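You operate a simulated robot arm through the tools that you are given. There is no shell and no other tool.

The job below is to be done with a simulated robot arm. You get a single attempt, and the scene is never put back.

TASK
The lit lane has run dry: release its cartons and pick the order.
Fine: pick into the orange tote; put the red lever back; press the green button once the cartons are in.

It is judged by the outcome, as a careful person would: the job done as asked, and still so three seconds after it is handed in. It fails if anything else is knocked over, pushed out of place, dropped, spilled or broken.

THE ROBOT
A 6-joint arm with a fingered hand, fixed in place. Base frame: the origin is at the foot of the arm, x ahead of it, y to its left, z up. Lengths are in cm, angles in rad, forces in N, time in s.
With the tool pointing down near the work surface it reaches from about 10 to 52 cm from the base axis. Its first joint turns from -2.007 to 2.007 rad. Payload 4 kg.
The tool frame sits at the grasp point between the pads (the TCP): z along the fingers, y along the line on which they close. The tips reach 2.6 cm beyond it. The gripper opens to 13.2 cm. The gripper's body begins 7.3 cm behind the TCP. The gripper is a hand of 4 fingers: y runs from the thumb to the fingers, the wrist lies at [0, 0, -23.9] in the tool frame, and closing takes about 1.5 s.
Orientation is that of the tool frame in the base frame, as [roll, pitch, yaw] about the fixed x, y, z axes, in that order (R = Rz(yaw) Ry(pitch) Rx(roll)). With the fingers straight down and closing along the base's y, the tool's x points along the base's -x, its y along +y and its z along -z.

THE INTERFACE
- The arm moves only by the tool arm_command. Its argument "motion" is a list that holds one entry, the list of rows, each a list of 7 numbers: the turn, a rotation vector about the tool's x, y, z in rad, then the shift along the tool's x, y, z in cm, then the closure in counts, from 0 (fully open) to 255 (shut). In form: [[[rx, ry, rz, dx, dy, dz, gripper], ...]]. A call has 1 to 20 rows; each row is the pose to reach, as a shift and turn from the pose commanded when the call began, along the tool's axes at that moment. Rows are played at 5 a second. More than 5 cm and 0.15 rad between two rows, or a gripper value outside its range, and nothing of the call is played. A pose out of reach is approached as far as the arm can. The call stops where the force on the tool passes 50 N (or 10 N more than at its start, if that is more) or the arm is blocked; 0.2 s more then pass. The fingers move at their own pace (about 15.3 cm/s each) and stop on an object; they squeeze with about 28 N. The grip force told is the motor's: it shows also when the fingers shut on nothing. Time passes only in rows, and 0.2 s behind the last, so rows that repeat a pose let the fingers close. The reply holds the time, the measured pose of the TCP, the force on the tool along the base axes, the opening and the grip force, in the units named above and with some noise, with the torque about the TCP (base axes, N m) and any sound that the robot's microphone picked up.
- Cameras (640 x 400 px; columns grow to the right, rows downward): "scene" is fixed at [22.16, 65.36, 135.43]; the picture's right is [-0.94, -0.35, 0.00], its down [-0.20, 0.54, -0.81] and it looks along [0.29, -0.76, -0.58] (base axes); focal length 298 px, centre (320, 200). "wrist" rides on the gripper at [6.8, 0.2, -9.7] in the tool frame; the picture's right is [-0.03, 1.00, 0.00], its down [-0.82, -0.02, -0.58] and it looks along [-0.58, -0.01, 0.82] (tool axes); focal length 270 px, centre (320, 200). There is no depth. A picture from a camera that has moved, and an enlarged one, comes with that camera's place and axes in the base frame and with its lens. The place of the scene camera against the robot may be out by one fixed shift of up to 1.8 cm in any direction.
- capture(camera): a new picture of that camera. No time passes.
- raise_lower(by): slides the trunk up (or, below 0, down) by that many cm; the arm rides with it, the base frame stays. It gives what a move gives, with no picture.
- set_grasp(shape): the hand has 4 fingers and takes this shape, open, in about a second: jaw (thumb against the fingers, like two jaws); tri (thumb and two fingers); tip (a fingertip pinch); poke (one finger out to press); point (the index stretched); flat (the hand flat); cup (the hand cupped); fist (a fist). The gripper value then closes the fingers along that shape, each until it touches; the sizes above hold for jaw. It gives what a move gives, with no picture.
- enlarge(camera, box): a new picture of the part [left, top, right, bottom] of that camera's present view, enlarged. No time passes.
- finish_job(): hands the job in; it is judged then, once.

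Nothing tells you positions but the pictures and the camera data. Unless the task says otherwise, let go and move clear before handing in.

The tools are called after "Emit:" by a JSON object that holds its "fn" and its "kwargs". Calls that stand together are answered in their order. arm_command: Moves the arm, as the interface text tells. Its arguments: {"type":"object","properties":{"motion":{"type":"array","items":{"type":"array","items":{"type":"array","items":{"type":"number"}}}}},"required":["motion"]} The other tools are called the same way: raise_lower (by) slides the trunk up or down; set_grasp (shape) gives the hand a shape; capture (camera) takes a picture; enlarge (camera, box) takes an enlarged picture of a part of a camera's view; finish_job () hands the job in.

At the start:

```text
clock: 0.0
eef_pos: [55.58, 0.01, 102.16]
tcp_rot: [-3.141, 0.001, -3.141]
wrist_force: [-0.1, -1.0, -0.5]
wrist_torque: [-0.04, 0.01, 0.01]
finger_gap: 13.17
finger_force: 0.1
shape: jaw
trunk travel left (down, up): [-85.0, 14.0]
```

scene: 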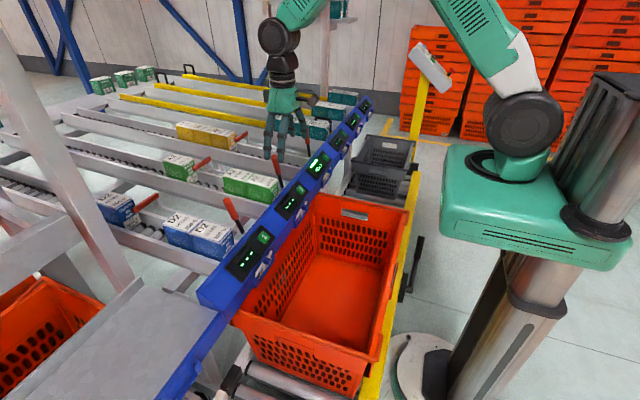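
wrist: 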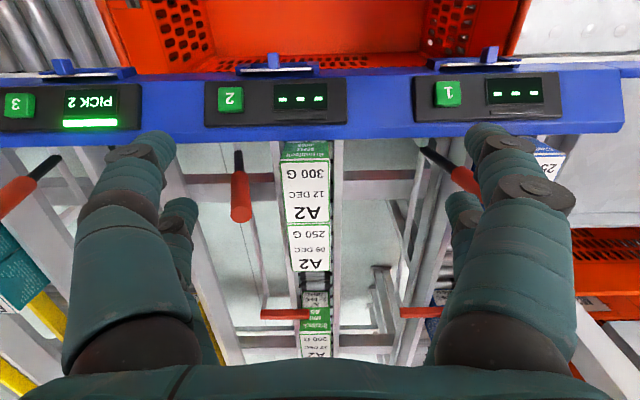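

I see a flow rack with several lanes, a blue rail with displays and green buttons (lane 3 is lit "PICK 2"), red levers, and an orange tote near the rail. I'll look closer first.

Emit:
{"fn": "enlarge", "kwargs": {"camera": "scene", "box": [140, 60, 400, 220]}}

Emit:
{"fn": "enlarge", "kwargs": {"camera": "scene", "box": [60, 140, 320, 300]}}

Emit:
{"fn": "enlarge", "kwargs": {"camera": "wrist", "box": [0, 40, 320, 240]}}

Emit:
{"fn": "enlarge", "kwargs": {"camera": "wrist", "box": [200, 60, 520, 260]}}

```text
2.46 times, centred on (270, 140) of scene
camera zoom: at [22.16, 65.36, 135.43], right [-0.94, -0.35, 0.0], down [-0.2, 0.54, -0.81], along [0.29, -0.76, -0.58], focal length 734 px, centre (443, 348)
```

zoom: 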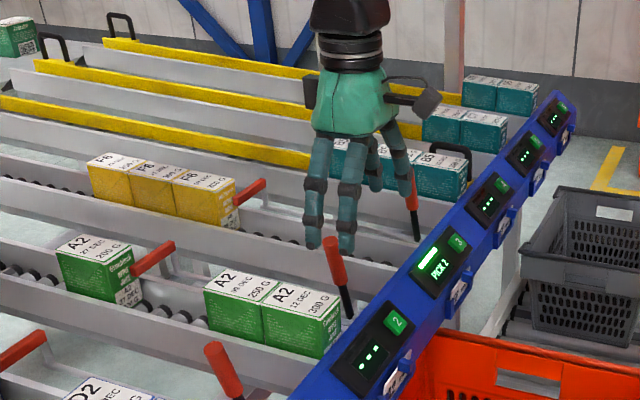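

```text
2.46 times, centred on (190, 220) of scene
camera zoom: at [22.16, 65.36, 135.43], right [-0.94, -0.35, 0.0], down [-0.2, 0.54, -0.81], along [0.29, -0.76, -0.58], focal length 734 px, centre (640, 151)
```

zoom: 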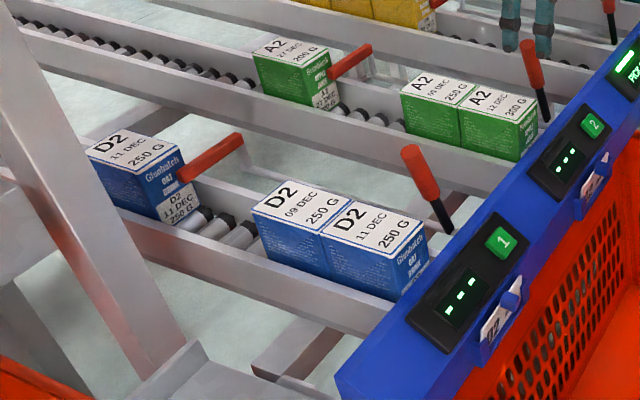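

```text
2.00 times, centred on (160, 140) of wrist
camera zoom: at [48.87, 0.18, 111.98], right [0.03, 1.0, 0.0], down [0.82, -0.02, 0.58], along [0.58, -0.01, -0.82], focal length 541 px, centre (640, 320)
```

zoom: 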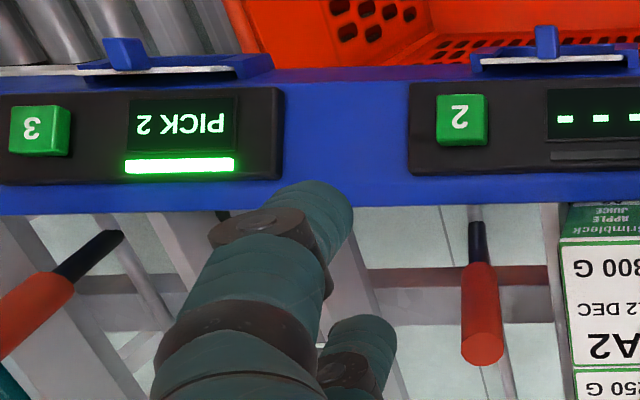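

```text
2.00 times, centred on (360, 160) of wrist
camera zoom: at [48.87, 0.18, 111.98], right [0.03, 1.0, 0.0], down [0.82, -0.02, 0.58], along [0.58, -0.01, -0.82], focal length 541 px, centre (240, 280)
```

zoom: 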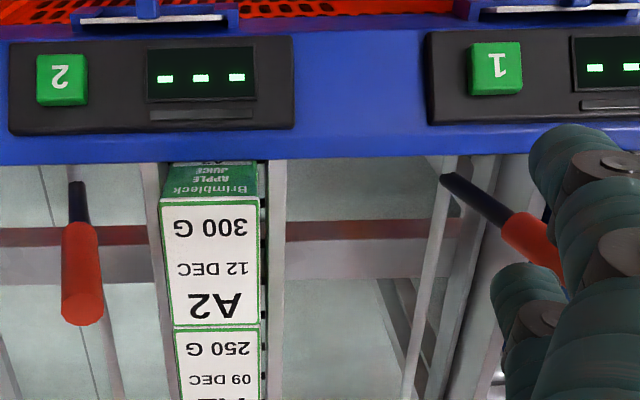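

The lit lane is lane 3 (button about (56.5,-32,82)). Its three yellow F6 cartons sit behind a red gate, and its front lever is near (64,-30,93). I'll move the hand over toward lane 3, staying high, for a better look.

Emit:
{"fn": "arm_command", "kwargs": {"motion": [[[0, 0, 0, 1, -4, -1, 0], [0, 0, 0, 2, -8, -2, 0], [0, 0, 0, 3, -12, -3, 0], [0, 0, 0, 4, -16, -4, 0], [0, 0, 0, 5, -20, -5, 0], [0, 0, 0, 6, -24, -6, 0]]]}}

Emit:
{"fn": "capture", "kwargs": {"camera": "wrist"}}

Emit:
{"fn": "capture", "kwargs": {"camera": "scene"}}

```text
clock: 1.4
eef_pos: [49.54, -24.22, 108.63]
tcp_rot: [3.142, 0.001, 3.141]
wrist_force: [-0.6, -0.3, -0.4]
wrist_torque: [0.01, 0.0, 0.04]
finger_gap: 13.21
finger_force: 0.1
shape: jaw
trunk travel left (down, up): [-85.0, 14.0]
```

```text
taken
camera wrist: at [42.84, -24.05, 118.27], right [0.03, 1.0, 0.0], down [0.82, -0.02, 0.58], along [0.58, -0.01, -0.82], focal length 270 px, centre (320, 200)
```

wrist: 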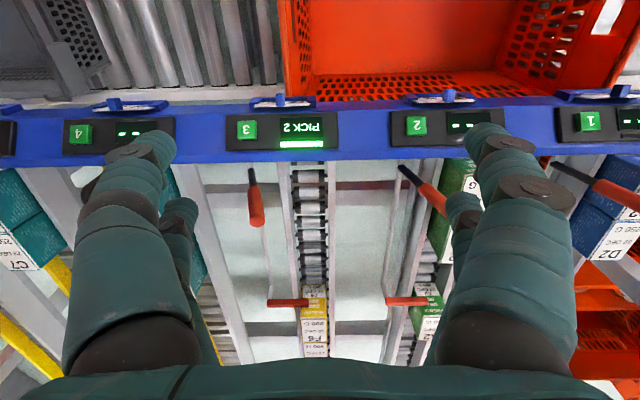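

```text
taken
```

scene: 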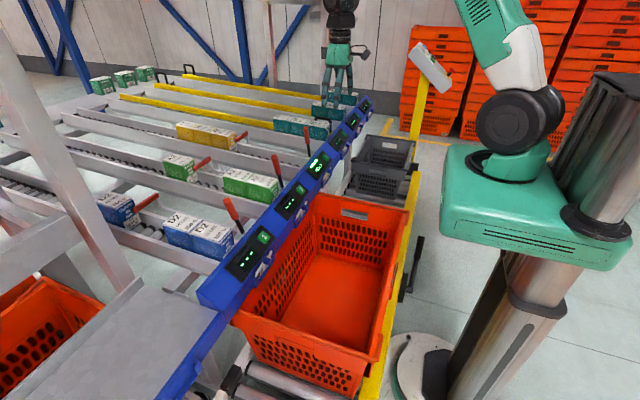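

Emit:
{"fn": "enlarge", "kwargs": {"camera": "wrist", "box": [200, 90, 440, 240]}}

Emit:
{"fn": "enlarge", "kwargs": {"camera": "wrist", "box": [220, 220, 460, 370]}}

Emit:
{"fn": "enlarge", "kwargs": {"camera": "scene", "box": [160, 100, 352, 220]}}

Emit:
{"fn": "enlarge", "kwargs": {"camera": "scene", "box": [220, 190, 440, 400]}}

Emit:
{"fn": "enlarge", "kwargs": {"camera": "wrist", "box": [270, 0, 640, 150]}}

```text
2.67 times, centred on (320, 165) of wrist
camera zoom: at [42.84, -24.05, 118.27], right [0.03, 1.0, 0.0], down [0.82, -0.02, 0.58], along [0.58, -0.01, -0.82], focal length 721 px, centre (320, 293)
```

zoom: 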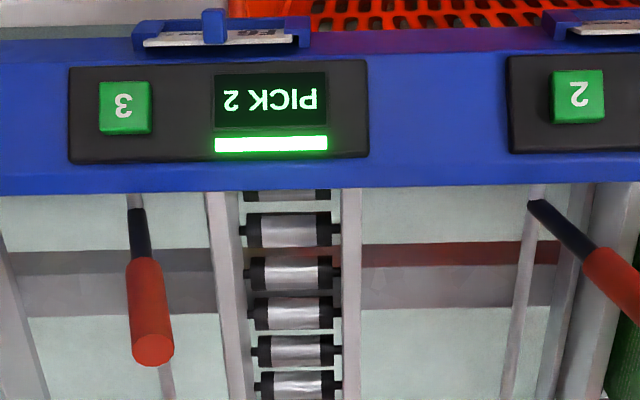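

```text
2.67 times, centred on (340, 295) of wrist
camera zoom: at [42.84, -24.05, 118.27], right [0.03, 1.0, 0.0], down [0.82, -0.02, 0.58], along [0.58, -0.01, -0.82], focal length 721 px, centre (267, -53)
```

zoom: 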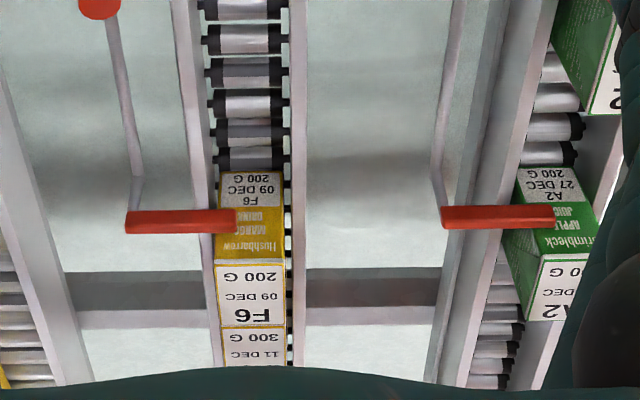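

```text
3.33 times, centred on (256, 160) of scene
camera zoom: at [22.16, 65.36, 135.43], right [-0.94, -0.35, 0.0], down [-0.2, 0.54, -0.81], along [0.29, -0.76, -0.58], focal length 993 px, centre (533, 333)
```

zoom: 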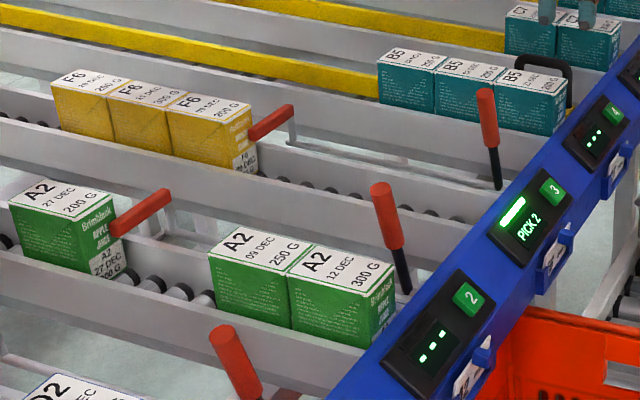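

```text
1.90 times, centred on (330, 295) of scene
camera zoom: at [22.16, 65.36, 135.43], right [-0.94, -0.35, 0.0], down [-0.2, 0.54, -0.81], along [0.29, -0.76, -0.58], focal length 568 px, centre (301, 19)
```

zoom: 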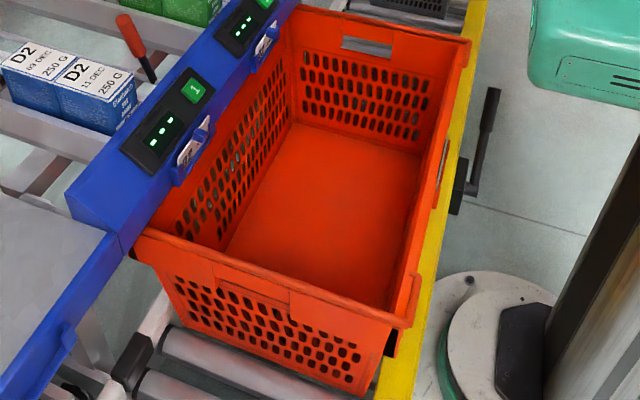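

```text
1.73 times, centred on (455, 75) of wrist
camera zoom: at [42.84, -24.05, 118.27], right [0.03, 1.0, 0.0], down [0.82, -0.02, 0.58], along [0.58, -0.01, -0.82], focal length 468 px, centre (86, 416)
```

zoom: 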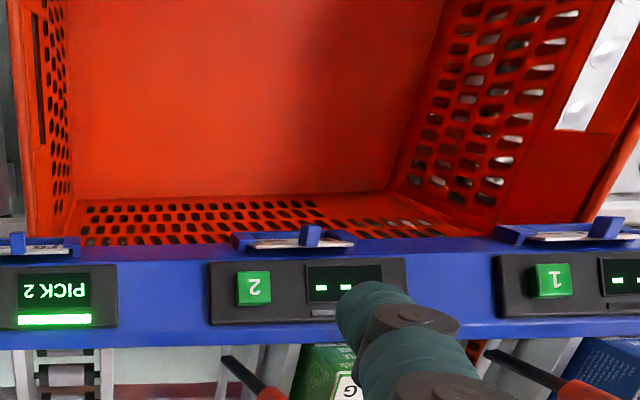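

Lane 3's lever looks joined to a shaft running along x to the rear stop bar. I want to understand the linkage before touching it, so I'll move in closer.

Emit:
{"fn": "arm_command", "kwargs": {"motion": [[[0, 0, 0, 0, -3, 3, 0], [0, 0, 0, 0, -6, 6, 0], [0, 0, 0, 0, -9, 9, 0]]]}}

Emit:
{"fn": "capture", "kwargs": {"camera": "wrist"}}

Emit:
{"fn": "enlarge", "kwargs": {"camera": "wrist", "box": [240, 100, 480, 250]}}

Emit:
{"fn": "enlarge", "kwargs": {"camera": "wrist", "box": [240, 220, 480, 370]}}

```text
clock: 2.2
eef_pos: [49.56, -33.08, 99.32]
tcp_rot: [3.141, 0.0, 3.141]
wrist_force: [-0.5, -0.3, 0.6]
wrist_torque: [-0.01, -0.04, 0.03]
finger_gap: 13.22
finger_force: 0.1
shape: jaw
trunk travel left (down, up): [-85.0, 14.0]
```

```text
taken
camera wrist: at [42.75, -33.04, 109.01], right [0.03, 1.0, 0.0], down [0.82, -0.02, 0.58], along [0.58, -0.01, -0.82], focal length 270 px, centre (320, 200)
```

wrist: 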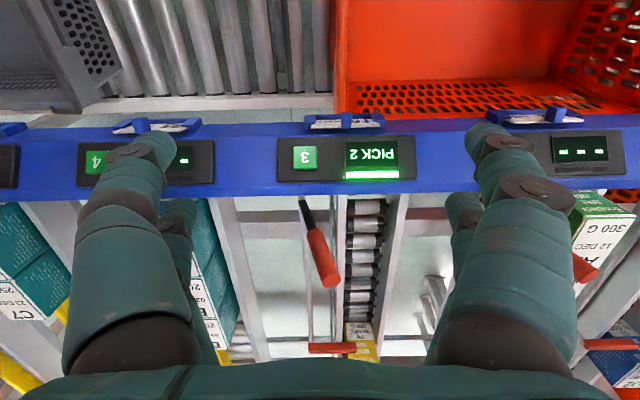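

```text
2.67 times, centred on (360, 175) of wrist
camera zoom: at [42.75, -33.04, 109.01], right [0.03, 1.0, 0.0], down [0.82, -0.02, 0.58], along [0.58, -0.01, -0.82], focal length 721 px, centre (213, 267)
```

zoom: 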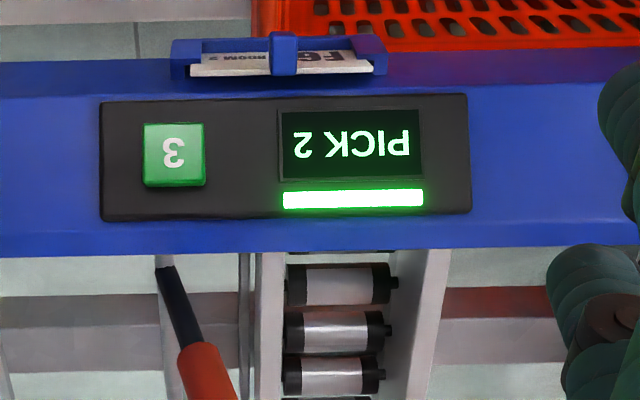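

```text
2.67 times, centred on (360, 295) of wrist
camera zoom: at [42.75, -33.04, 109.01], right [0.03, 1.0, 0.0], down [0.82, -0.02, 0.58], along [0.58, -0.01, -0.82], focal length 721 px, centre (213, -53)
```

zoom: 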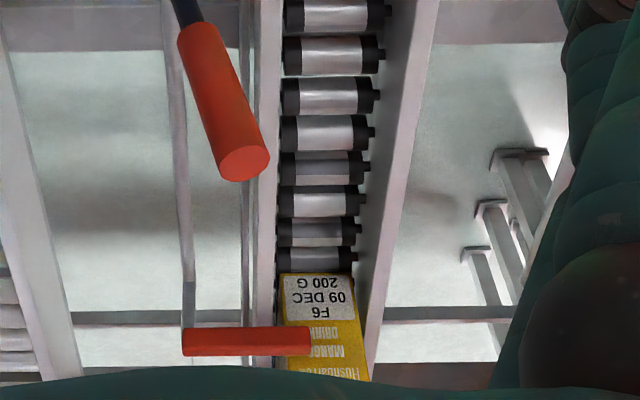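

The linkage is clear: the lever and the stop bar share a shaft along x at about y=-36, z=78, with the lever leaning 15° toward the lane. Swinging it toward -y should lift the stop, so I'll line up over the handle and check the view.

Emit:
{"fn": "arm_command", "kwargs": {"motion": [[[0.07, 0, 0, -4, 0.6, 0, 0], [0.13, 0, 0, -8, 1.3, 0, 0], [0.2, 0, 0, -12, 2, 0, 0], [0.26, 0, 0, -15.1, 2.6, 0.3, 0], [0.26, 0, 0, -15.1, 2.6, 0.3, 0]]]}}

Emit:
{"fn": "capture", "kwargs": {"camera": "wrist"}}

Emit:
{"fn": "enlarge", "kwargs": {"camera": "scene", "box": [200, 60, 400, 200]}}

```text
clock: 3.4
eef_pos: [64.63, -30.48, 98.68]
tcp_rot: [-2.879, 0.0, -3.141]
wrist_force: [-0.1, -0.1, -0.5]
wrist_torque: [-0.01, -0.03, 0.02]
finger_gap: 13.21
finger_force: 0.0
shape: jaw
trunk travel left (down, up): [-85.0, 14.0]
```

```text
taken
camera wrist: at [57.93, -27.85, 108.06], right [0.03, 0.97, -0.26], down [0.82, 0.13, 0.56], along [0.58, -0.23, -0.78], focal length 270 px, centre (320, 200)
```

wrist: 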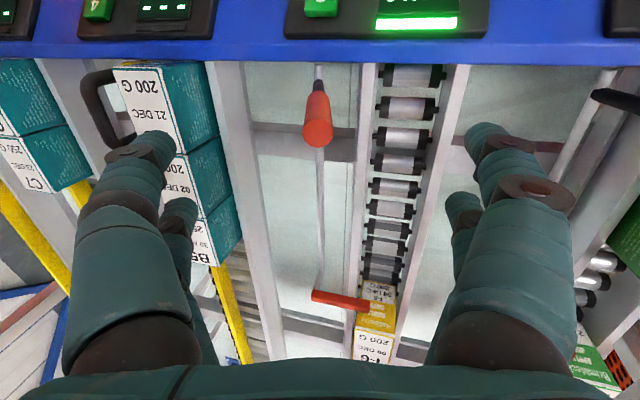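

```text
2.86 times, centred on (300, 130) of scene
camera zoom: at [22.16, 65.36, 135.43], right [-0.94, -0.35, 0.0], down [-0.2, 0.54, -0.81], along [0.29, -0.76, -0.58], focal length 851 px, centre (377, 400)
```

zoom: 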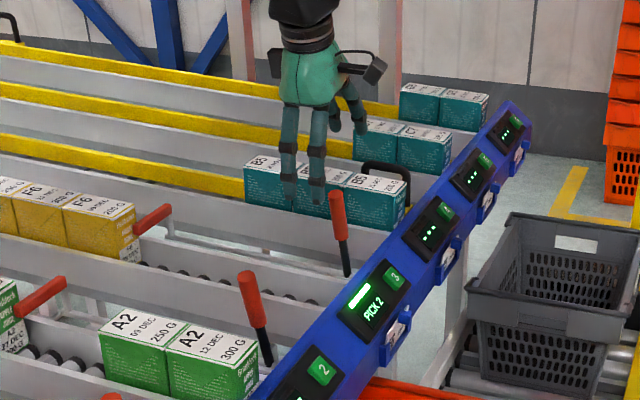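

The handle is centred in the hand's view. I'll partly close the fingers to cage it and descend along the lever axis.

Emit:
{"fn": "arm_command", "kwargs": {"motion": [[[0, 0, 0, 0, 0, 0, 125], [0, 0, 0, 0, 0, 0, 125], [0, 0, 0, 0, 0, 0, 125], [0, 0, 0, 0, 0, 2.5, 125], [0, 0, 0, 0, 0, 5, 125], [0, 0, 0, 0, 0, 7.5, 125], [0, 0, 0, 0, 0, 9.2, 125], [0, 0, 0, 0, 0, 9.2, 125]]]}}

Emit:
{"fn": "capture", "kwargs": {"camera": "wrist"}}

Emit:
{"fn": "enlarge", "kwargs": {"camera": "scene", "box": [220, 60, 400, 200]}}

```text
clock: 5.2
eef_pos: [64.58, -32.8, 89.98]
tcp_rot: [-2.882, 0.0, -3.14]
wrist_force: [-1.3, -0.1, -0.5]
wrist_torque: [-0.01, 0.01, 0.0]
finger_gap: 6.78
finger_force: 0.1
shape: jaw
trunk travel left (down, up): [-85.0, 14.0]
```

```text
taken
camera wrist: at [57.87, -30.17, 99.4], right [0.03, 0.97, -0.26], down [0.82, 0.13, 0.56], along [0.58, -0.22, -0.78], focal length 270 px, centre (320, 200)
```

wrist: 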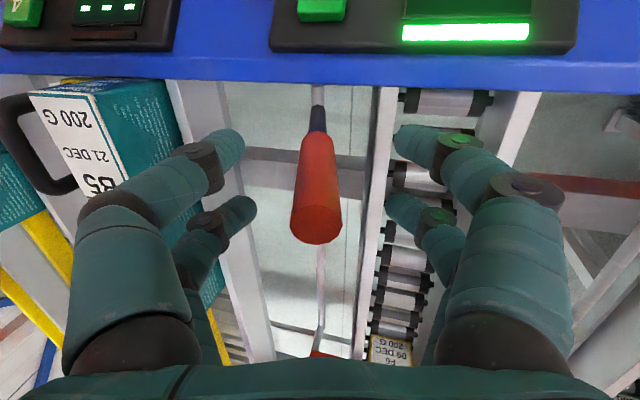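

```text
2.86 times, centred on (310, 130) of scene
camera zoom: at [22.16, 65.36, 135.43], right [-0.94, -0.35, 0.0], down [-0.2, 0.54, -0.81], along [0.29, -0.76, -0.58], focal length 851 px, centre (349, 400)
```

zoom: 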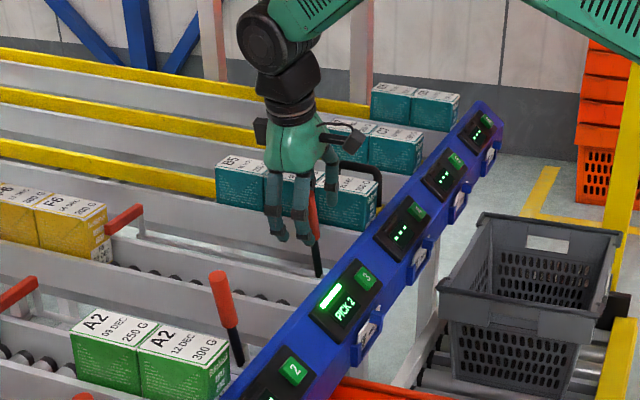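

The lever is caged between thumb and fingers. I'll narrow the cage and swing it toward -y along its arc in small steps.

Emit:
{"fn": "arm_command", "kwargs": {"motion": [[[0, 0, 0, 0, 0, 0, 180], [0, 0, 0, 0, 0, 0, 180], [0, 0, 0, 0, 0, 0, 180], [-0.12, 0, 0, 0, -1.485, 0.089, 180], [-0.24, 0, 0, 0, -2.948, 0.356, 180], [-0.36, 0, 0, 0, -4.369, 0.794, 180], [-0.36, 0, 0, 0, -4.369, 0.794, 180]]]}}

Emit:
{"fn": "capture", "kwargs": {"camera": "wrist"}}

Emit:
{"fn": "enlarge", "kwargs": {"camera": "scene", "box": [160, 60, 400, 210]}}

```text
clock: 6.8
eef_pos: [63.52, -36.48, 90.34]
tcp_rot: [3.039, -0.002, -3.141]
wrist_force: [0.7, 1.3, -0.1]
wrist_torque: [0.07, -0.03, 0.03]
finger_gap: 3.92
finger_force: 0.1
shape: jaw
out of reach, approached as far as the arm can: row 6, 7
trunk travel left (down, up): [-85.0, 14.0]
```

```text
taken
camera wrist: at [56.8, -37.34, 100.02], right [0.03, 0.99, 0.1], down [0.82, -0.08, 0.57], along [0.58, 0.07, -0.81], focal length 270 px, centre (320, 200)
```

wrist: 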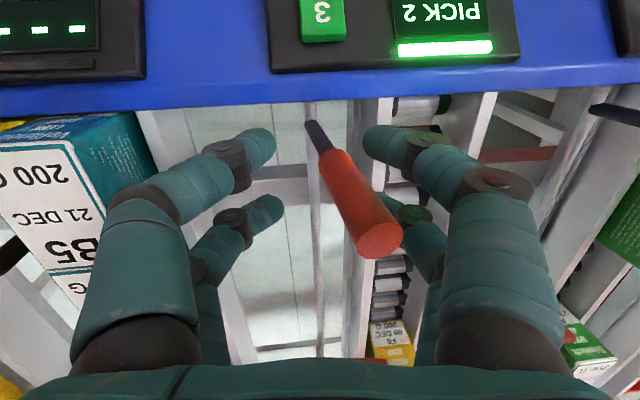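

```text
2.67 times, centred on (280, 135) of scene
camera zoom: at [22.16, 65.36, 135.43], right [-0.94, -0.35, 0.0], down [-0.2, 0.54, -0.81], along [0.29, -0.76, -0.58], focal length 795 px, centre (427, 373)
```

zoom: 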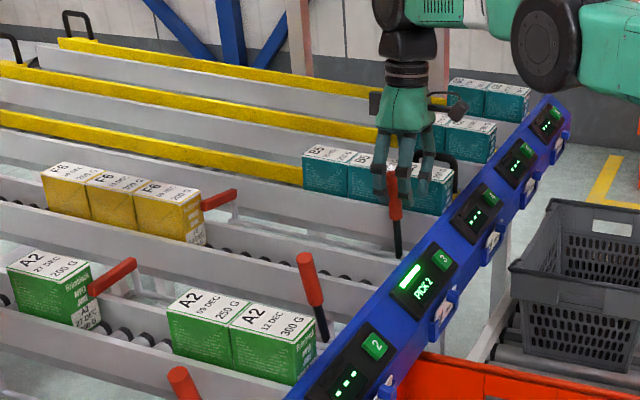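

Emit:
{"fn": "capture", "kwargs": {"camera": "scene"}}

Emit:
{"fn": "enlarge", "kwargs": {"camera": "wrist", "box": [200, 80, 480, 380]}}

```text
taken
```

scene: 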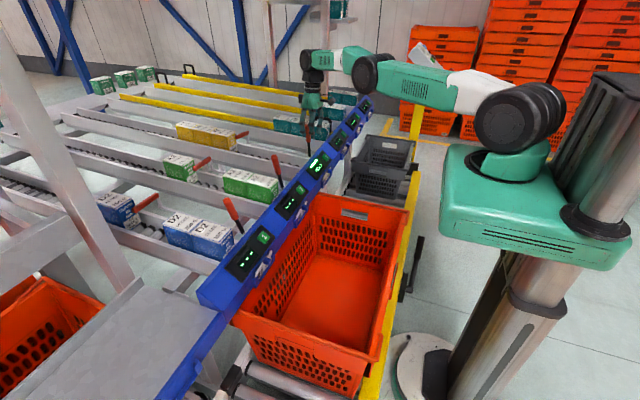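

```text
1.33 times, centred on (340, 230) of wrist
camera zoom: at [56.8, -37.34, 100.02], right [0.03, 0.99, 0.1], down [0.82, -0.08, 0.57], along [0.58, 0.07, -0.81], focal length 360 px, centre (293, 160)
```

zoom: 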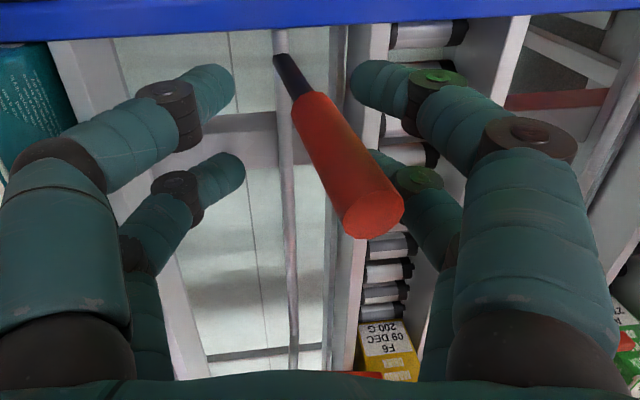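

The arm is at full stretch with the hand vertical. I'll tilt the fingers forward (outward) to gain reach, keeping the lever between them.

Emit:
{"fn": "arm_command", "kwargs": {"motion": [[[0, -0.12, 0, 0, 0, 0, 180], [0, -0.24, 0, 0, 0, 0, 180], [0, -0.36, 0, 0, 0, 0, 180], [0, -0.48, 0, 0, 0, 0, 180], [0, -0.48, 0, 0, 0, 0, 180]]]}}

Emit:
{"fn": "capture", "kwargs": {"camera": "wrist"}}

Emit:
{"fn": "capture", "kwargs": {"camera": "scene"}}

```text
clock: 8.0
eef_pos: [63.61, -36.44, 90.33]
tcp_rot: [3.03, 0.478, 3.09]
wrist_force: [-0.7, 0.6, -0.2]
wrist_torque: [-0.01, 0.03, 0.0]
finger_gap: 3.89
finger_force: 0.1
shape: jaw
trunk travel left (down, up): [-85.0, 14.0]
```

```text
taken
camera wrist: at [53.12, -36.84, 95.87], right [0.02, 0.99, 0.11], down [0.46, -0.11, 0.88], along [0.89, 0.03, -0.46], focal length 270 px, centre (320, 200)
```

wrist: 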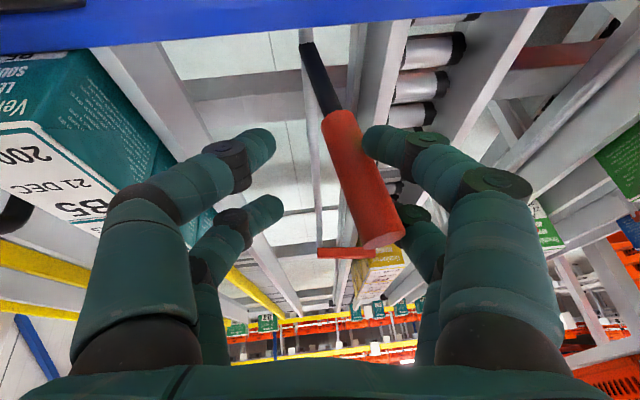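

```text
taken
```

scene: 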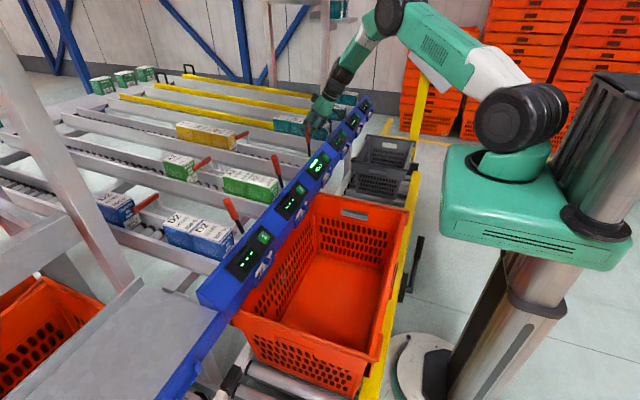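

Emit:
{"fn": "arm_command", "kwargs": {"motion": [[[-0.05, 0, 0.03, -0.2, -1.4, 0.1, 180], [-0.11, 0, 0.06, -0.4, -2.8, 0.3, 180], [-0.16, 0, 0.08, -0.6, -4.2, 0.5, 180], [-0.21, 0, 0.11, -0.8, -5.6, 0.8, 180], [-0.21, 0, 0.11, -0.8, -5.6, 0.8, 180]]]}}

Emit:
{"fn": "capture", "kwargs": {"camera": "wrist"}}

Emit:
{"fn": "enlarge", "kwargs": {"camera": "scene", "box": [160, 60, 400, 210]}}

```text
clock: 9.2
eef_pos: [64.64, -41.95, 89.43]
tcp_rot: [2.765, 0.45, 2.969]
wrist_force: [0.6, -1.0, -0.5]
wrist_torque: [0.0, -0.01, 0.02]
finger_gap: 3.88
finger_force: 0.0
shape: jaw
trunk travel left (down, up): [-85.0, 14.0]
```

```text
taken
camera wrist: at [54.22, -43.62, 94.67], right [0.02, 0.94, 0.34], down [0.46, -0.31, 0.83], along [0.89, 0.14, -0.44], focal length 270 px, centre (320, 200)
```

wrist: 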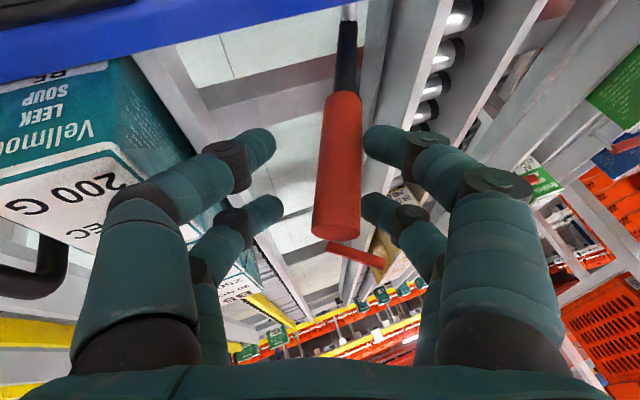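

```text
2.67 times, centred on (280, 135) of scene
camera zoom: at [22.16, 65.36, 135.43], right [-0.94, -0.35, 0.0], down [-0.2, 0.54, -0.81], along [0.29, -0.76, -0.58], focal length 795 px, centre (427, 373)
```

zoom: 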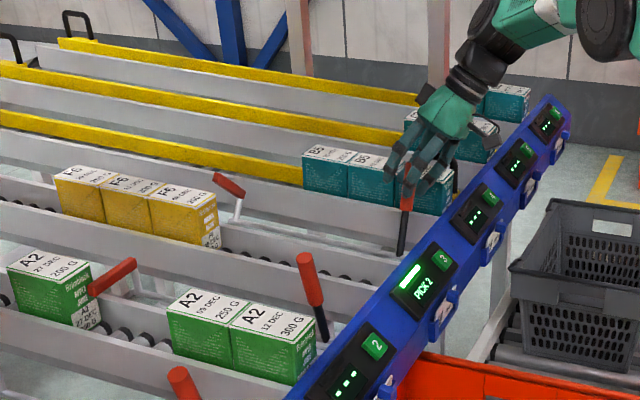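

The lever has swung, the stop bar is up, and the yellow cartons have started rolling. I'll hold here and watch.

Emit:
{"fn": "arm_command", "kwargs": {"motion": [[[0, 0, 0, 0, 0, 0, 180], [0, 0, 0, 0, 0, 0, 180], [0, 0, 0, 0, 0, 0, 180], [0, 0, 0, 0, 0, 0, 180], [0, 0, 0, 0, 0, 0, 180]]]}}

Emit:
{"fn": "enlarge", "kwargs": {"camera": "scene", "box": [160, 60, 400, 210]}}

Emit:
{"fn": "capture", "kwargs": {"camera": "wrist"}}

```text
clock: 10.4
eef_pos: [64.74, -41.9, 89.39]
tcp_rot: [2.766, 0.449, 2.971]
wrist_force: [-0.5, -0.4, 0.5]
wrist_torque: [-0.02, -0.03, -0.01]
finger_gap: 3.87
finger_force: 0.1
shape: jaw
trunk travel left (down, up): [-85.0, 14.0]
```

```text
2.67 times, centred on (280, 135) of scene
camera zoom: at [22.16, 65.36, 135.43], right [-0.94, -0.35, 0.0], down [-0.2, 0.54, -0.81], along [0.29, -0.76, -0.58], focal length 795 px, centre (427, 373)
```

zoom: 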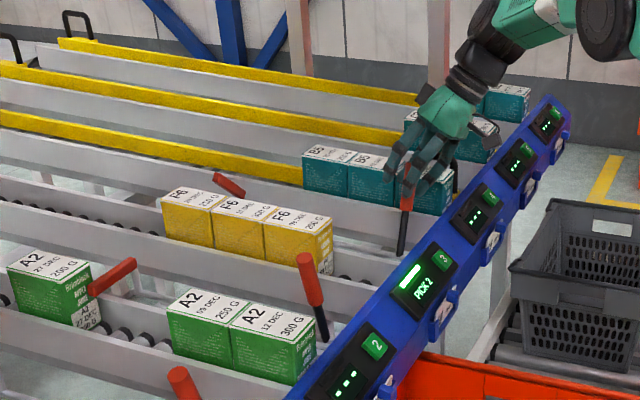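

```text
taken
camera wrist: at [54.25, -43.62, 94.68], right [0.02, 0.94, 0.34], down [0.46, -0.31, 0.83], along [0.89, 0.14, -0.44], focal length 270 px, centre (320, 200)
```

wrist: 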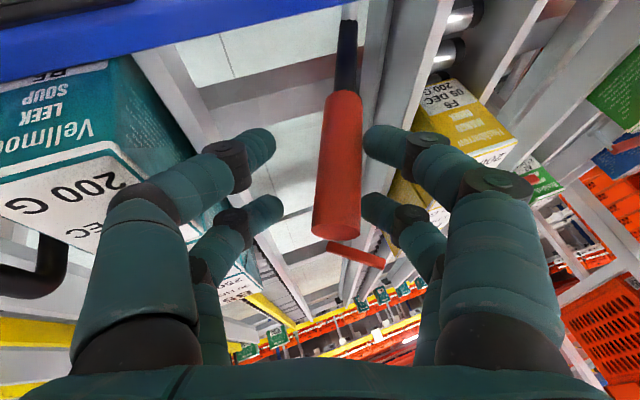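

Emit:
{"fn": "arm_command", "kwargs": {"motion": [[[0, 0, 0, 0, 0, 0, 180], [0, 0, 0, 0, 0, 0, 180], [0, 0, 0, 0, 0, 0, 180], [0, 0, 0, 0, 0, 0, 180], [0, 0, 0, 0, 0, 0, 180], [0, 0, 0, 0, 0, 0, 180], [0, 0, 0, 0, 0, 0, 180], [0, 0, 0, 0, 0, 0, 180]]]}}

Emit:
{"fn": "enlarge", "kwargs": {"camera": "scene", "box": [160, 60, 400, 210]}}

Emit:
{"fn": "capture", "kwargs": {"camera": "wrist"}}

```text
clock: 12.2
eef_pos: [64.64, -41.77, 89.3]
tcp_rot: [2.763, 0.45, 2.97]
wrist_force: [-0.3, -0.2, 0.0]
wrist_torque: [0.0, -0.03, -0.01]
finger_gap: 3.89
finger_force: 0.0
shape: jaw
trunk travel left (down, up): [-85.0, 14.0]
```

```text
2.67 times, centred on (280, 135) of scene
camera zoom: at [22.16, 65.36, 135.43], right [-0.94, -0.35, 0.0], down [-0.2, 0.54, -0.81], along [0.29, -0.76, -0.58], focal length 795 px, centre (427, 373)
```

zoom: 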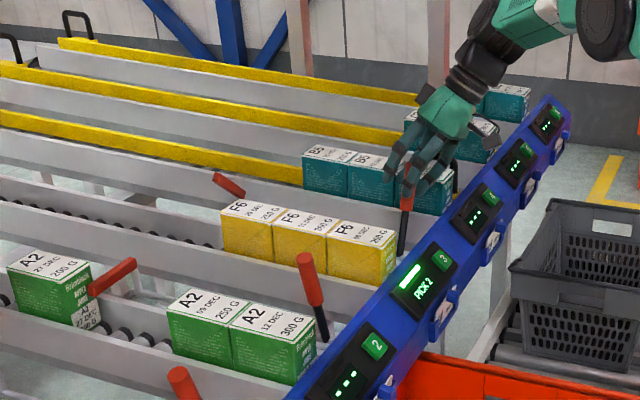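

```text
taken
camera wrist: at [54.25, -43.62, 94.67], right [0.02, 0.94, 0.34], down [0.46, -0.31, 0.83], along [0.89, 0.14, -0.44], focal length 270 px, centre (320, 200)
```

wrist: 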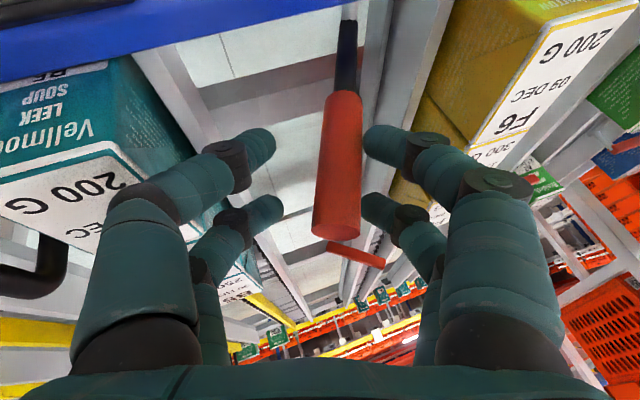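

The three F6 cartons have rolled to the front. Now I'll swing the lever back toward its original lean using the thumb side of the cage.

Emit:
{"fn": "arm_command", "kwargs": {"motion": [[[0.089, 0, -0.046, 0.118, 1.61, 0.218, 180], [0.177, 0, -0.092, 0.235, 3.22, 0.435, 180], [0.266, 0, -0.139, 0.44, 4.76, 0.82, 180], [0.355, 0, -0.185, 0.687, 6.27, 1.289, 180], [0.444, 0, -0.231, 0.979, 7.75, 1.842, 180], [0.444, 0, -0.231, 0.979, 7.75, 1.842, 180]]]}}

Emit:
{"fn": "enlarge", "kwargs": {"camera": "scene", "box": [160, 60, 400, 210]}}

Emit:
{"fn": "capture", "kwargs": {"camera": "wrist"}}

```text
clock: 13.6
eef_pos: [64.58, -33.96, 90.07]
tcp_rot: [-2.957, 0.475, -3.057]
wrist_force: [-1.6, -0.3, -0.2]
wrist_torque: [0.01, 0.0, 0.02]
finger_gap: 3.9
finger_force: 0.2
shape: jaw
trunk travel left (down, up): [-85.0, 14.0]
```

```text
2.67 times, centred on (280, 135) of scene
camera zoom: at [22.16, 65.36, 135.43], right [-0.94, -0.35, 0.0], down [-0.2, 0.54, -0.81], along [0.29, -0.76, -0.58], focal length 795 px, centre (427, 373)
```

zoom: 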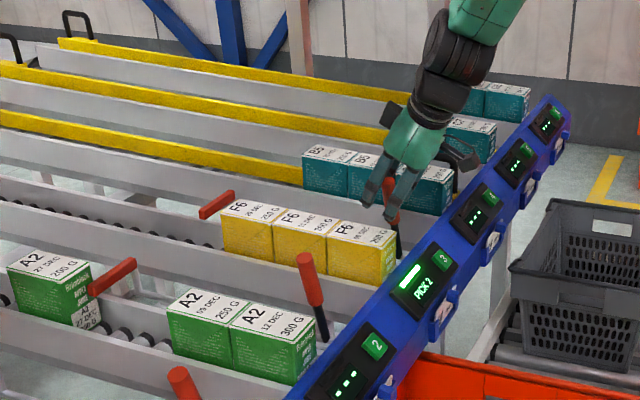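

```text
taken
camera wrist: at [54.14, -32.84, 95.49], right [0.02, 0.99, -0.15], down [0.46, 0.13, 0.88], along [0.89, -0.09, -0.45], focal length 270 px, centre (320, 200)
```

wrist: 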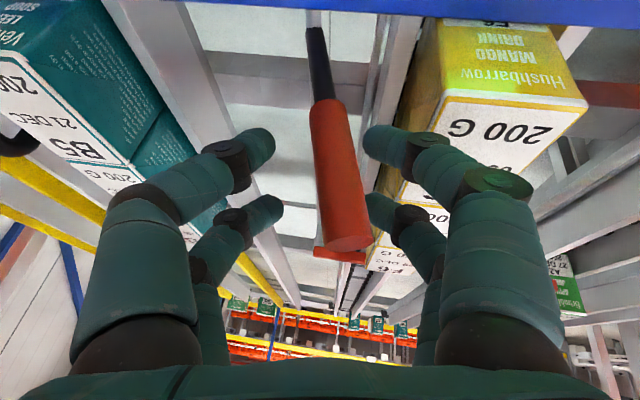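

Emit:
{"fn": "enlarge", "kwargs": {"camera": "scene", "box": [190, 100, 350, 200]}}

Emit:
{"fn": "enlarge", "kwargs": {"camera": "wrist", "box": [280, 60, 440, 280]}}

```text
4.00 times, centred on (270, 150) of scene
camera zoom: at [22.16, 65.36, 135.43], right [-0.94, -0.35, 0.0], down [-0.2, 0.54, -0.81], along [0.29, -0.76, -0.58], focal length 1192 px, centre (520, 400)
```

zoom: 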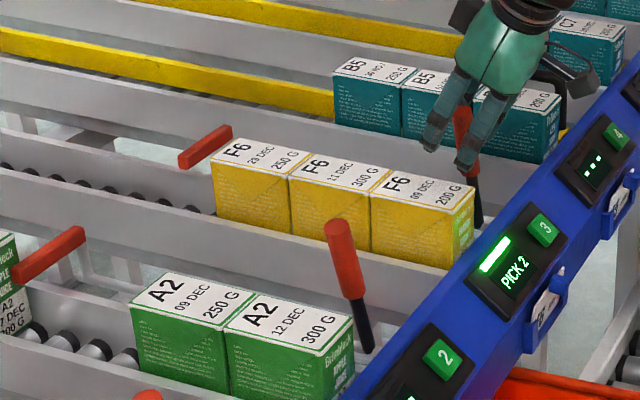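

```text
1.82 times, centred on (360, 170) of wrist
camera zoom: at [54.14, -32.84, 95.49], right [0.02, 0.99, -0.15], down [0.46, 0.13, 0.88], along [0.89, -0.09, -0.45], focal length 491 px, centre (247, 254)
```

zoom: 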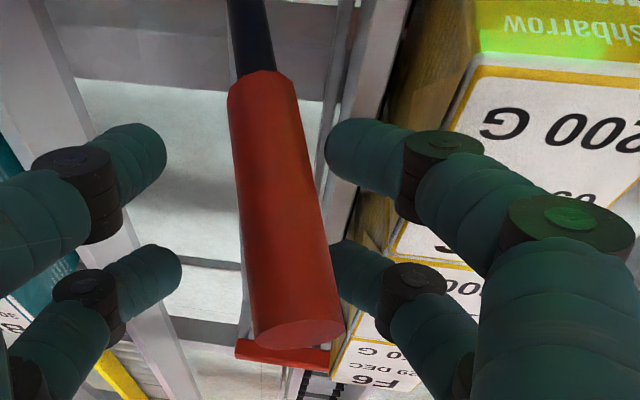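

The stop bar sits exactly where it was originally, so the lever is back. I'll withdraw the hand straight back before opening it.

Emit:
{"fn": "arm_command", "kwargs": {"motion": [[[0, 0, 0, 0, 0.2, -2.5, 170], [0, 0, 0, 0, 0.4, -5, 170], [0, 0, 0, 0, 0.5, -8, 170], [0, 0, 0, 0, 0.5, -12, 170], [0, 0, 0, 0, 0.5, -12, 170]]]}}

Emit:
{"fn": "capture", "kwargs": {"camera": "wrist"}}

Emit:
{"fn": "enlarge", "kwargs": {"camera": "scene", "box": [190, 100, 350, 200]}}

```text
clock: 14.8
eef_pos: [58.96, -31.53, 100.38]
tcp_rot: [-2.959, 0.472, -3.057]
wrist_force: [-1.1, -0.2, 0.8]
wrist_torque: [0.04, -0.01, -0.02]
finger_gap: 4.36
finger_force: 0.1
shape: jaw
trunk travel left (down, up): [-85.0, 14.0]
```

```text
taken
camera wrist: at [48.56, -30.63, 105.85], right [0.02, 0.99, -0.15], down [0.46, 0.12, 0.88], along [0.89, -0.09, -0.45], focal length 270 px, centre (320, 200)
```

wrist: 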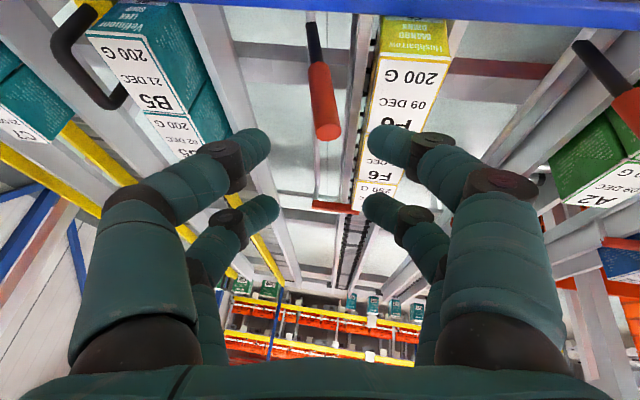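

```text
4.00 times, centred on (270, 150) of scene
camera zoom: at [22.16, 65.36, 135.43], right [-0.94, -0.35, 0.0], down [-0.2, 0.54, -0.81], along [0.29, -0.76, -0.58], focal length 1192 px, centre (520, 400)
```

zoom: 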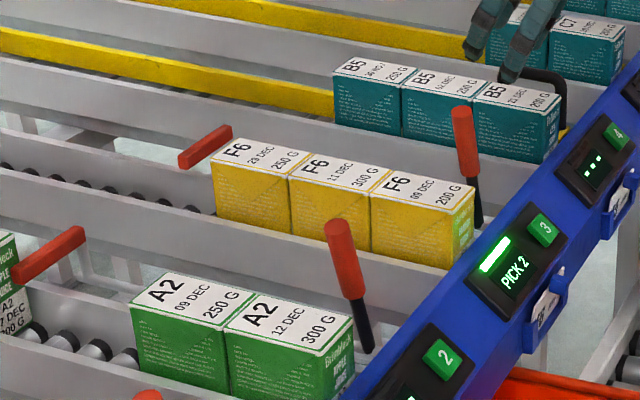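

The lever is back in its rest position. Next I'll square the hand up over lane 3, keeping the forward tilt, to measure the cartons.

Emit:
{"fn": "arm_command", "kwargs": {"motion": [[[-0.07, 0, 0.038, 0.5, 2.5, -2.2, 125], [-0.1445, 0.003, 0.0757, 1.07, 5.0, -4.45, 100], [-0.1445, 0.003, 0.0757, 1.07, 5.0, -4.45, 60], [-0.1445, 0.003, 0.0757, 1.07, 5.0, -4.45, 60]]]}}

Emit:
{"fn": "capture", "kwargs": {"camera": "wrist"}}

Emit:
{"fn": "enlarge", "kwargs": {"camera": "wrist", "box": [220, 0, 420, 200]}}

```text
clock: 15.8
eef_pos: [55.86, -26.03, 102.98]
tcp_rot: [-3.14, 0.476, 3.139]
wrist_force: [-0.1, 0.4, 1.2]
wrist_torque: [-0.02, 0.01, -0.02]
finger_gap: 10.05
finger_force: 0.1
shape: jaw
trunk travel left (down, up): [-85.0, 14.0]
```

```text
taken
camera wrist: at [45.49, -25.96, 108.55], right [0.02, 1.0, 0.01], down [0.46, -0.02, 0.89], along [0.89, -0.02, -0.46], focal length 270 px, centre (320, 200)
```

wrist: 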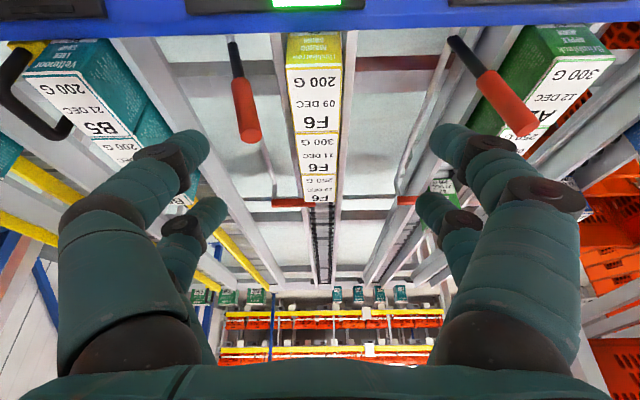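

```text
2.00 times, centred on (320, 100) of wrist
camera zoom: at [45.49, -25.96, 108.55], right [0.02, 1.0, 0.01], down [0.46, -0.02, 0.89], along [0.89, -0.02, -0.46], focal length 541 px, centre (320, 400)
```

zoom: 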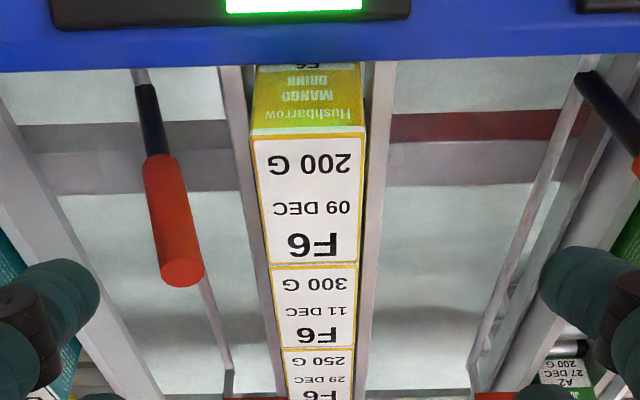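

Emit:
{"fn": "arm_command", "kwargs": {"motion": [[[0, 0, 0, 0, 4, 0, 60], [0, 0, 0, 0, 8, 0, 60], [0, 0, 0, 0, 8, 0, 60]]]}}

Emit:
{"fn": "enlarge", "kwargs": {"camera": "wrist", "box": [120, 0, 360, 200]}}

Emit:
{"fn": "capture", "kwargs": {"camera": "wrist"}}

```text
clock: 16.6
eef_pos: [56.04, -18.03, 103.28]
tcp_rot: [-3.141, 0.477, 3.14]
wrist_force: [-0.5, -0.5, 0.3]
wrist_torque: [-0.05, 0.0, 0.0]
finger_gap: 10.07
finger_force: 0.1
shape: jaw
trunk travel left (down, up): [-85.0, 14.0]
```

```text
2.00 times, centred on (240, 100) of wrist
camera zoom: at [45.59, -17.84, 108.73], right [0.02, 1.0, 0.01], down [0.46, -0.02, 0.89], along [0.89, -0.02, -0.46], focal length 541 px, centre (480, 400)
```

zoom: 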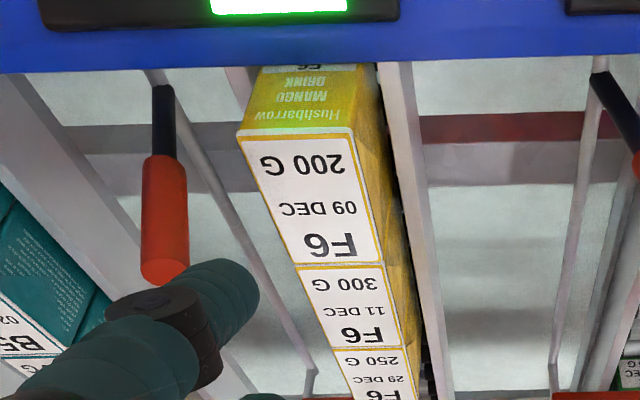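

```text
taken
camera wrist: at [45.59, -17.84, 108.73], right [0.02, 1.0, 0.01], down [0.46, -0.02, 0.89], along [0.89, -0.02, -0.46], focal length 270 px, centre (320, 200)
```

wrist: 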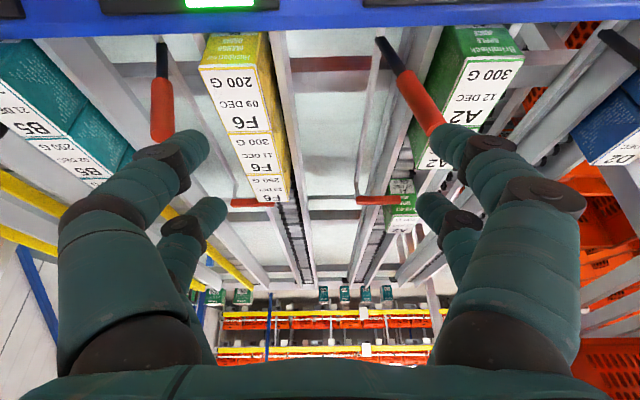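

Front carton: about x 62–70.5, y -29.4 to -24, top z≈86. The lever handle is close on its -y side, so I'll check whether a slimmer hand shape fits.

Emit:
{"fn": "set_grasp", "kwargs": {"shape": "tri"}}

Emit:
{"fn": "capture", "kwargs": {"camera": "wrist"}}

Emit:
{"fn": "enlarge", "kwargs": {"camera": "scene", "box": [220, 20, 380, 170]}}

```text
clock: 17.5
eef_pos: [56.0, -17.89, 103.21]
tcp_rot: [-3.14, 0.476, 3.141]
wrist_force: [-0.2, 0.6, -0.4]
wrist_torque: [-0.01, -0.03, 0.01]
finger_gap: 13.19
finger_force: 0.1
shape: tri
trunk travel left (down, up): [-85.0, 14.0]
```

```text
taken
camera wrist: at [45.6, -17.87, 108.74], right [0.02, 1.0, 0.01], down [0.46, -0.02, 0.89], along [0.89, -0.02, -0.46], focal length 270 px, centre (320, 200)
```

wrist: 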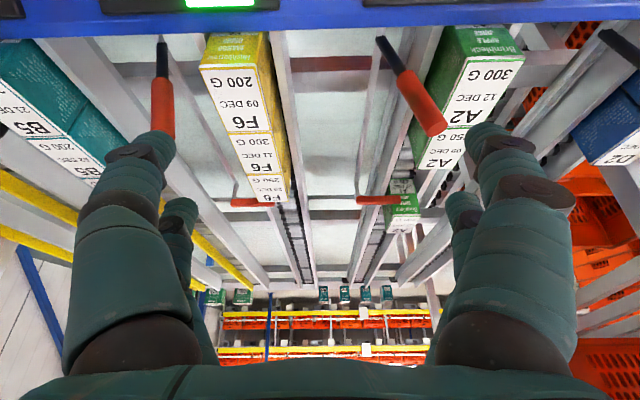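

```text
2.67 times, centred on (300, 95) of scene
camera zoom: at [22.16, 65.36, 135.43], right [-0.94, -0.35, 0.0], down [-0.2, 0.54, -0.81], along [0.29, -0.76, -0.58], focal length 795 px, centre (373, 480)
```

zoom: 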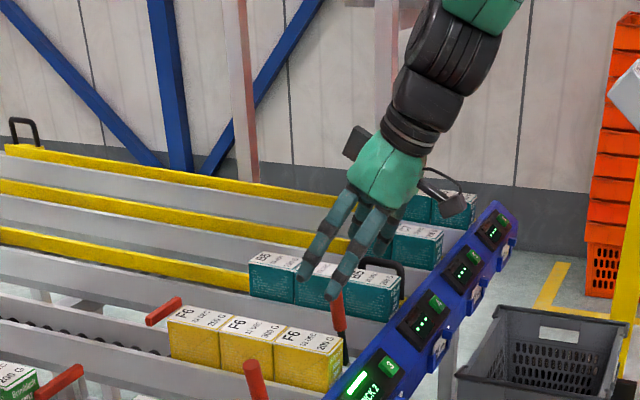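

Emit:
{"fn": "arm_command", "kwargs": {"motion": [[[0, 0, 0, 0, 0, 0, 140], [0, 0, 0, 0, 0, 0, 140], [0, 0, 0, 0, 0, 0, 140], [0, 0, 0, 0, 0, 0, 140], [0, 0, 0, 0, 0, 0, 140]]]}}

Emit:
{"fn": "capture", "kwargs": {"camera": "wrist"}}

```text
clock: 18.7
eef_pos: [56.07, -17.91, 103.23]
tcp_rot: [3.141, 0.476, 3.141]
wrist_force: [-0.5, -0.2, -0.5]
wrist_torque: [0.03, -0.02, -0.01]
finger_gap: 6.0
finger_force: 0.0
shape: tri
trunk travel left (down, up): [-85.0, 14.0]
```

```text
taken
camera wrist: at [45.6, -17.87, 108.74], right [0.02, 1.0, 0.01], down [0.46, -0.02, 0.89], along [0.89, -0.02, -0.46], focal length 270 px, centre (320, 200)
```

wrist: 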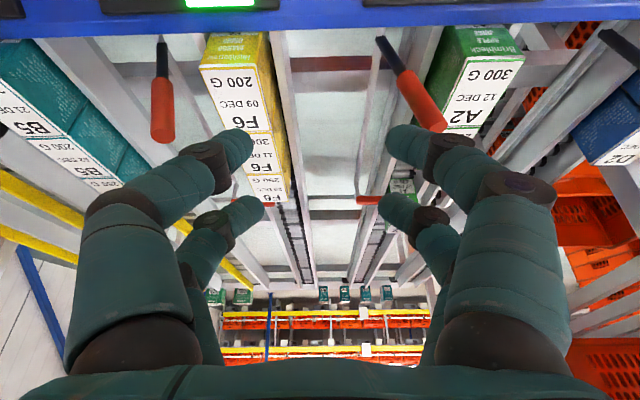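

The alternate shape looks the same, so I'll go back to jaw. The plan is to come down over the front carton with the hand rolled slightly away from the lever, then level it.

Emit:
{"fn": "set_grasp", "kwargs": {"shape": "jaw"}}

Emit:
{"fn": "arm_command", "kwargs": {"motion": [[[0.047, 0.056, -0.018, -1.7, -2, 2.3, 80], [0.094, 0.113, -0.035, -3.4, -4, 4.7, 80], [0.141, 0.17, -0.053, -5.2, -6, 7, 80], [0.188, 0.226, -0.071, -6.87, -8, 9.4, 80], [0.188, 0.226, -0.071, -6.87, -8, 9.4, 80]]]}}

Emit:
{"fn": "capture", "kwargs": {"camera": "wrist"}}

Emit:
{"fn": "capture", "kwargs": {"camera": "scene"}}

```text
clock: 19.6
eef_pos: [56.04, -18.01, 103.21]
tcp_rot: [3.141, 0.476, 3.139]
wrist_force: [0.0, 0.0, -0.4]
wrist_torque: [-0.03, 0.01, -0.02]
finger_gap: 13.22
finger_force: 0.1
shape: jaw
trunk travel left (down, up): [-85.0, 14.0]
```

```text
clock: 20.8
eef_pos: [66.52, -26.23, 97.9]
tcp_rot: [-2.935, 0.245, -3.092]
wrist_force: [-1.0, 0.6, 0.5]
wrist_torque: [0.03, -0.05, -0.02]
finger_gap: 9.11
finger_force: 0.0
shape: jaw
trunk travel left (down, up): [-85.0, 14.0]
```

```text
taken
camera wrist: at [57.65, -24.55, 105.53], right [0.03, 0.98, -0.19], down [0.65, 0.13, 0.75], along [0.76, -0.15, -0.63], focal length 270 px, centre (320, 200)
```

wrist: 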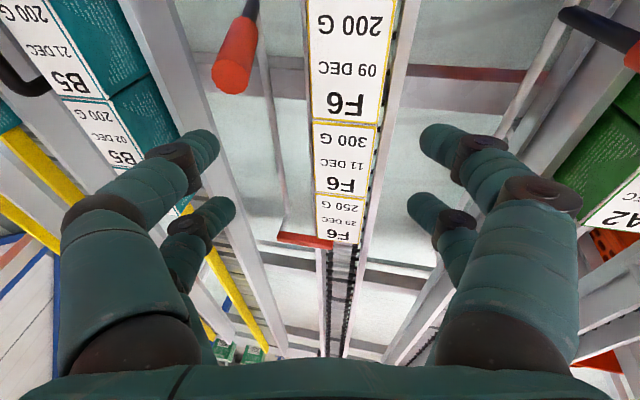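

```text
taken
```

scene: 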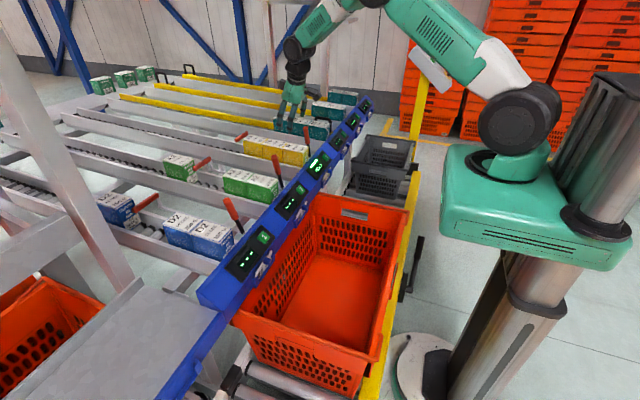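

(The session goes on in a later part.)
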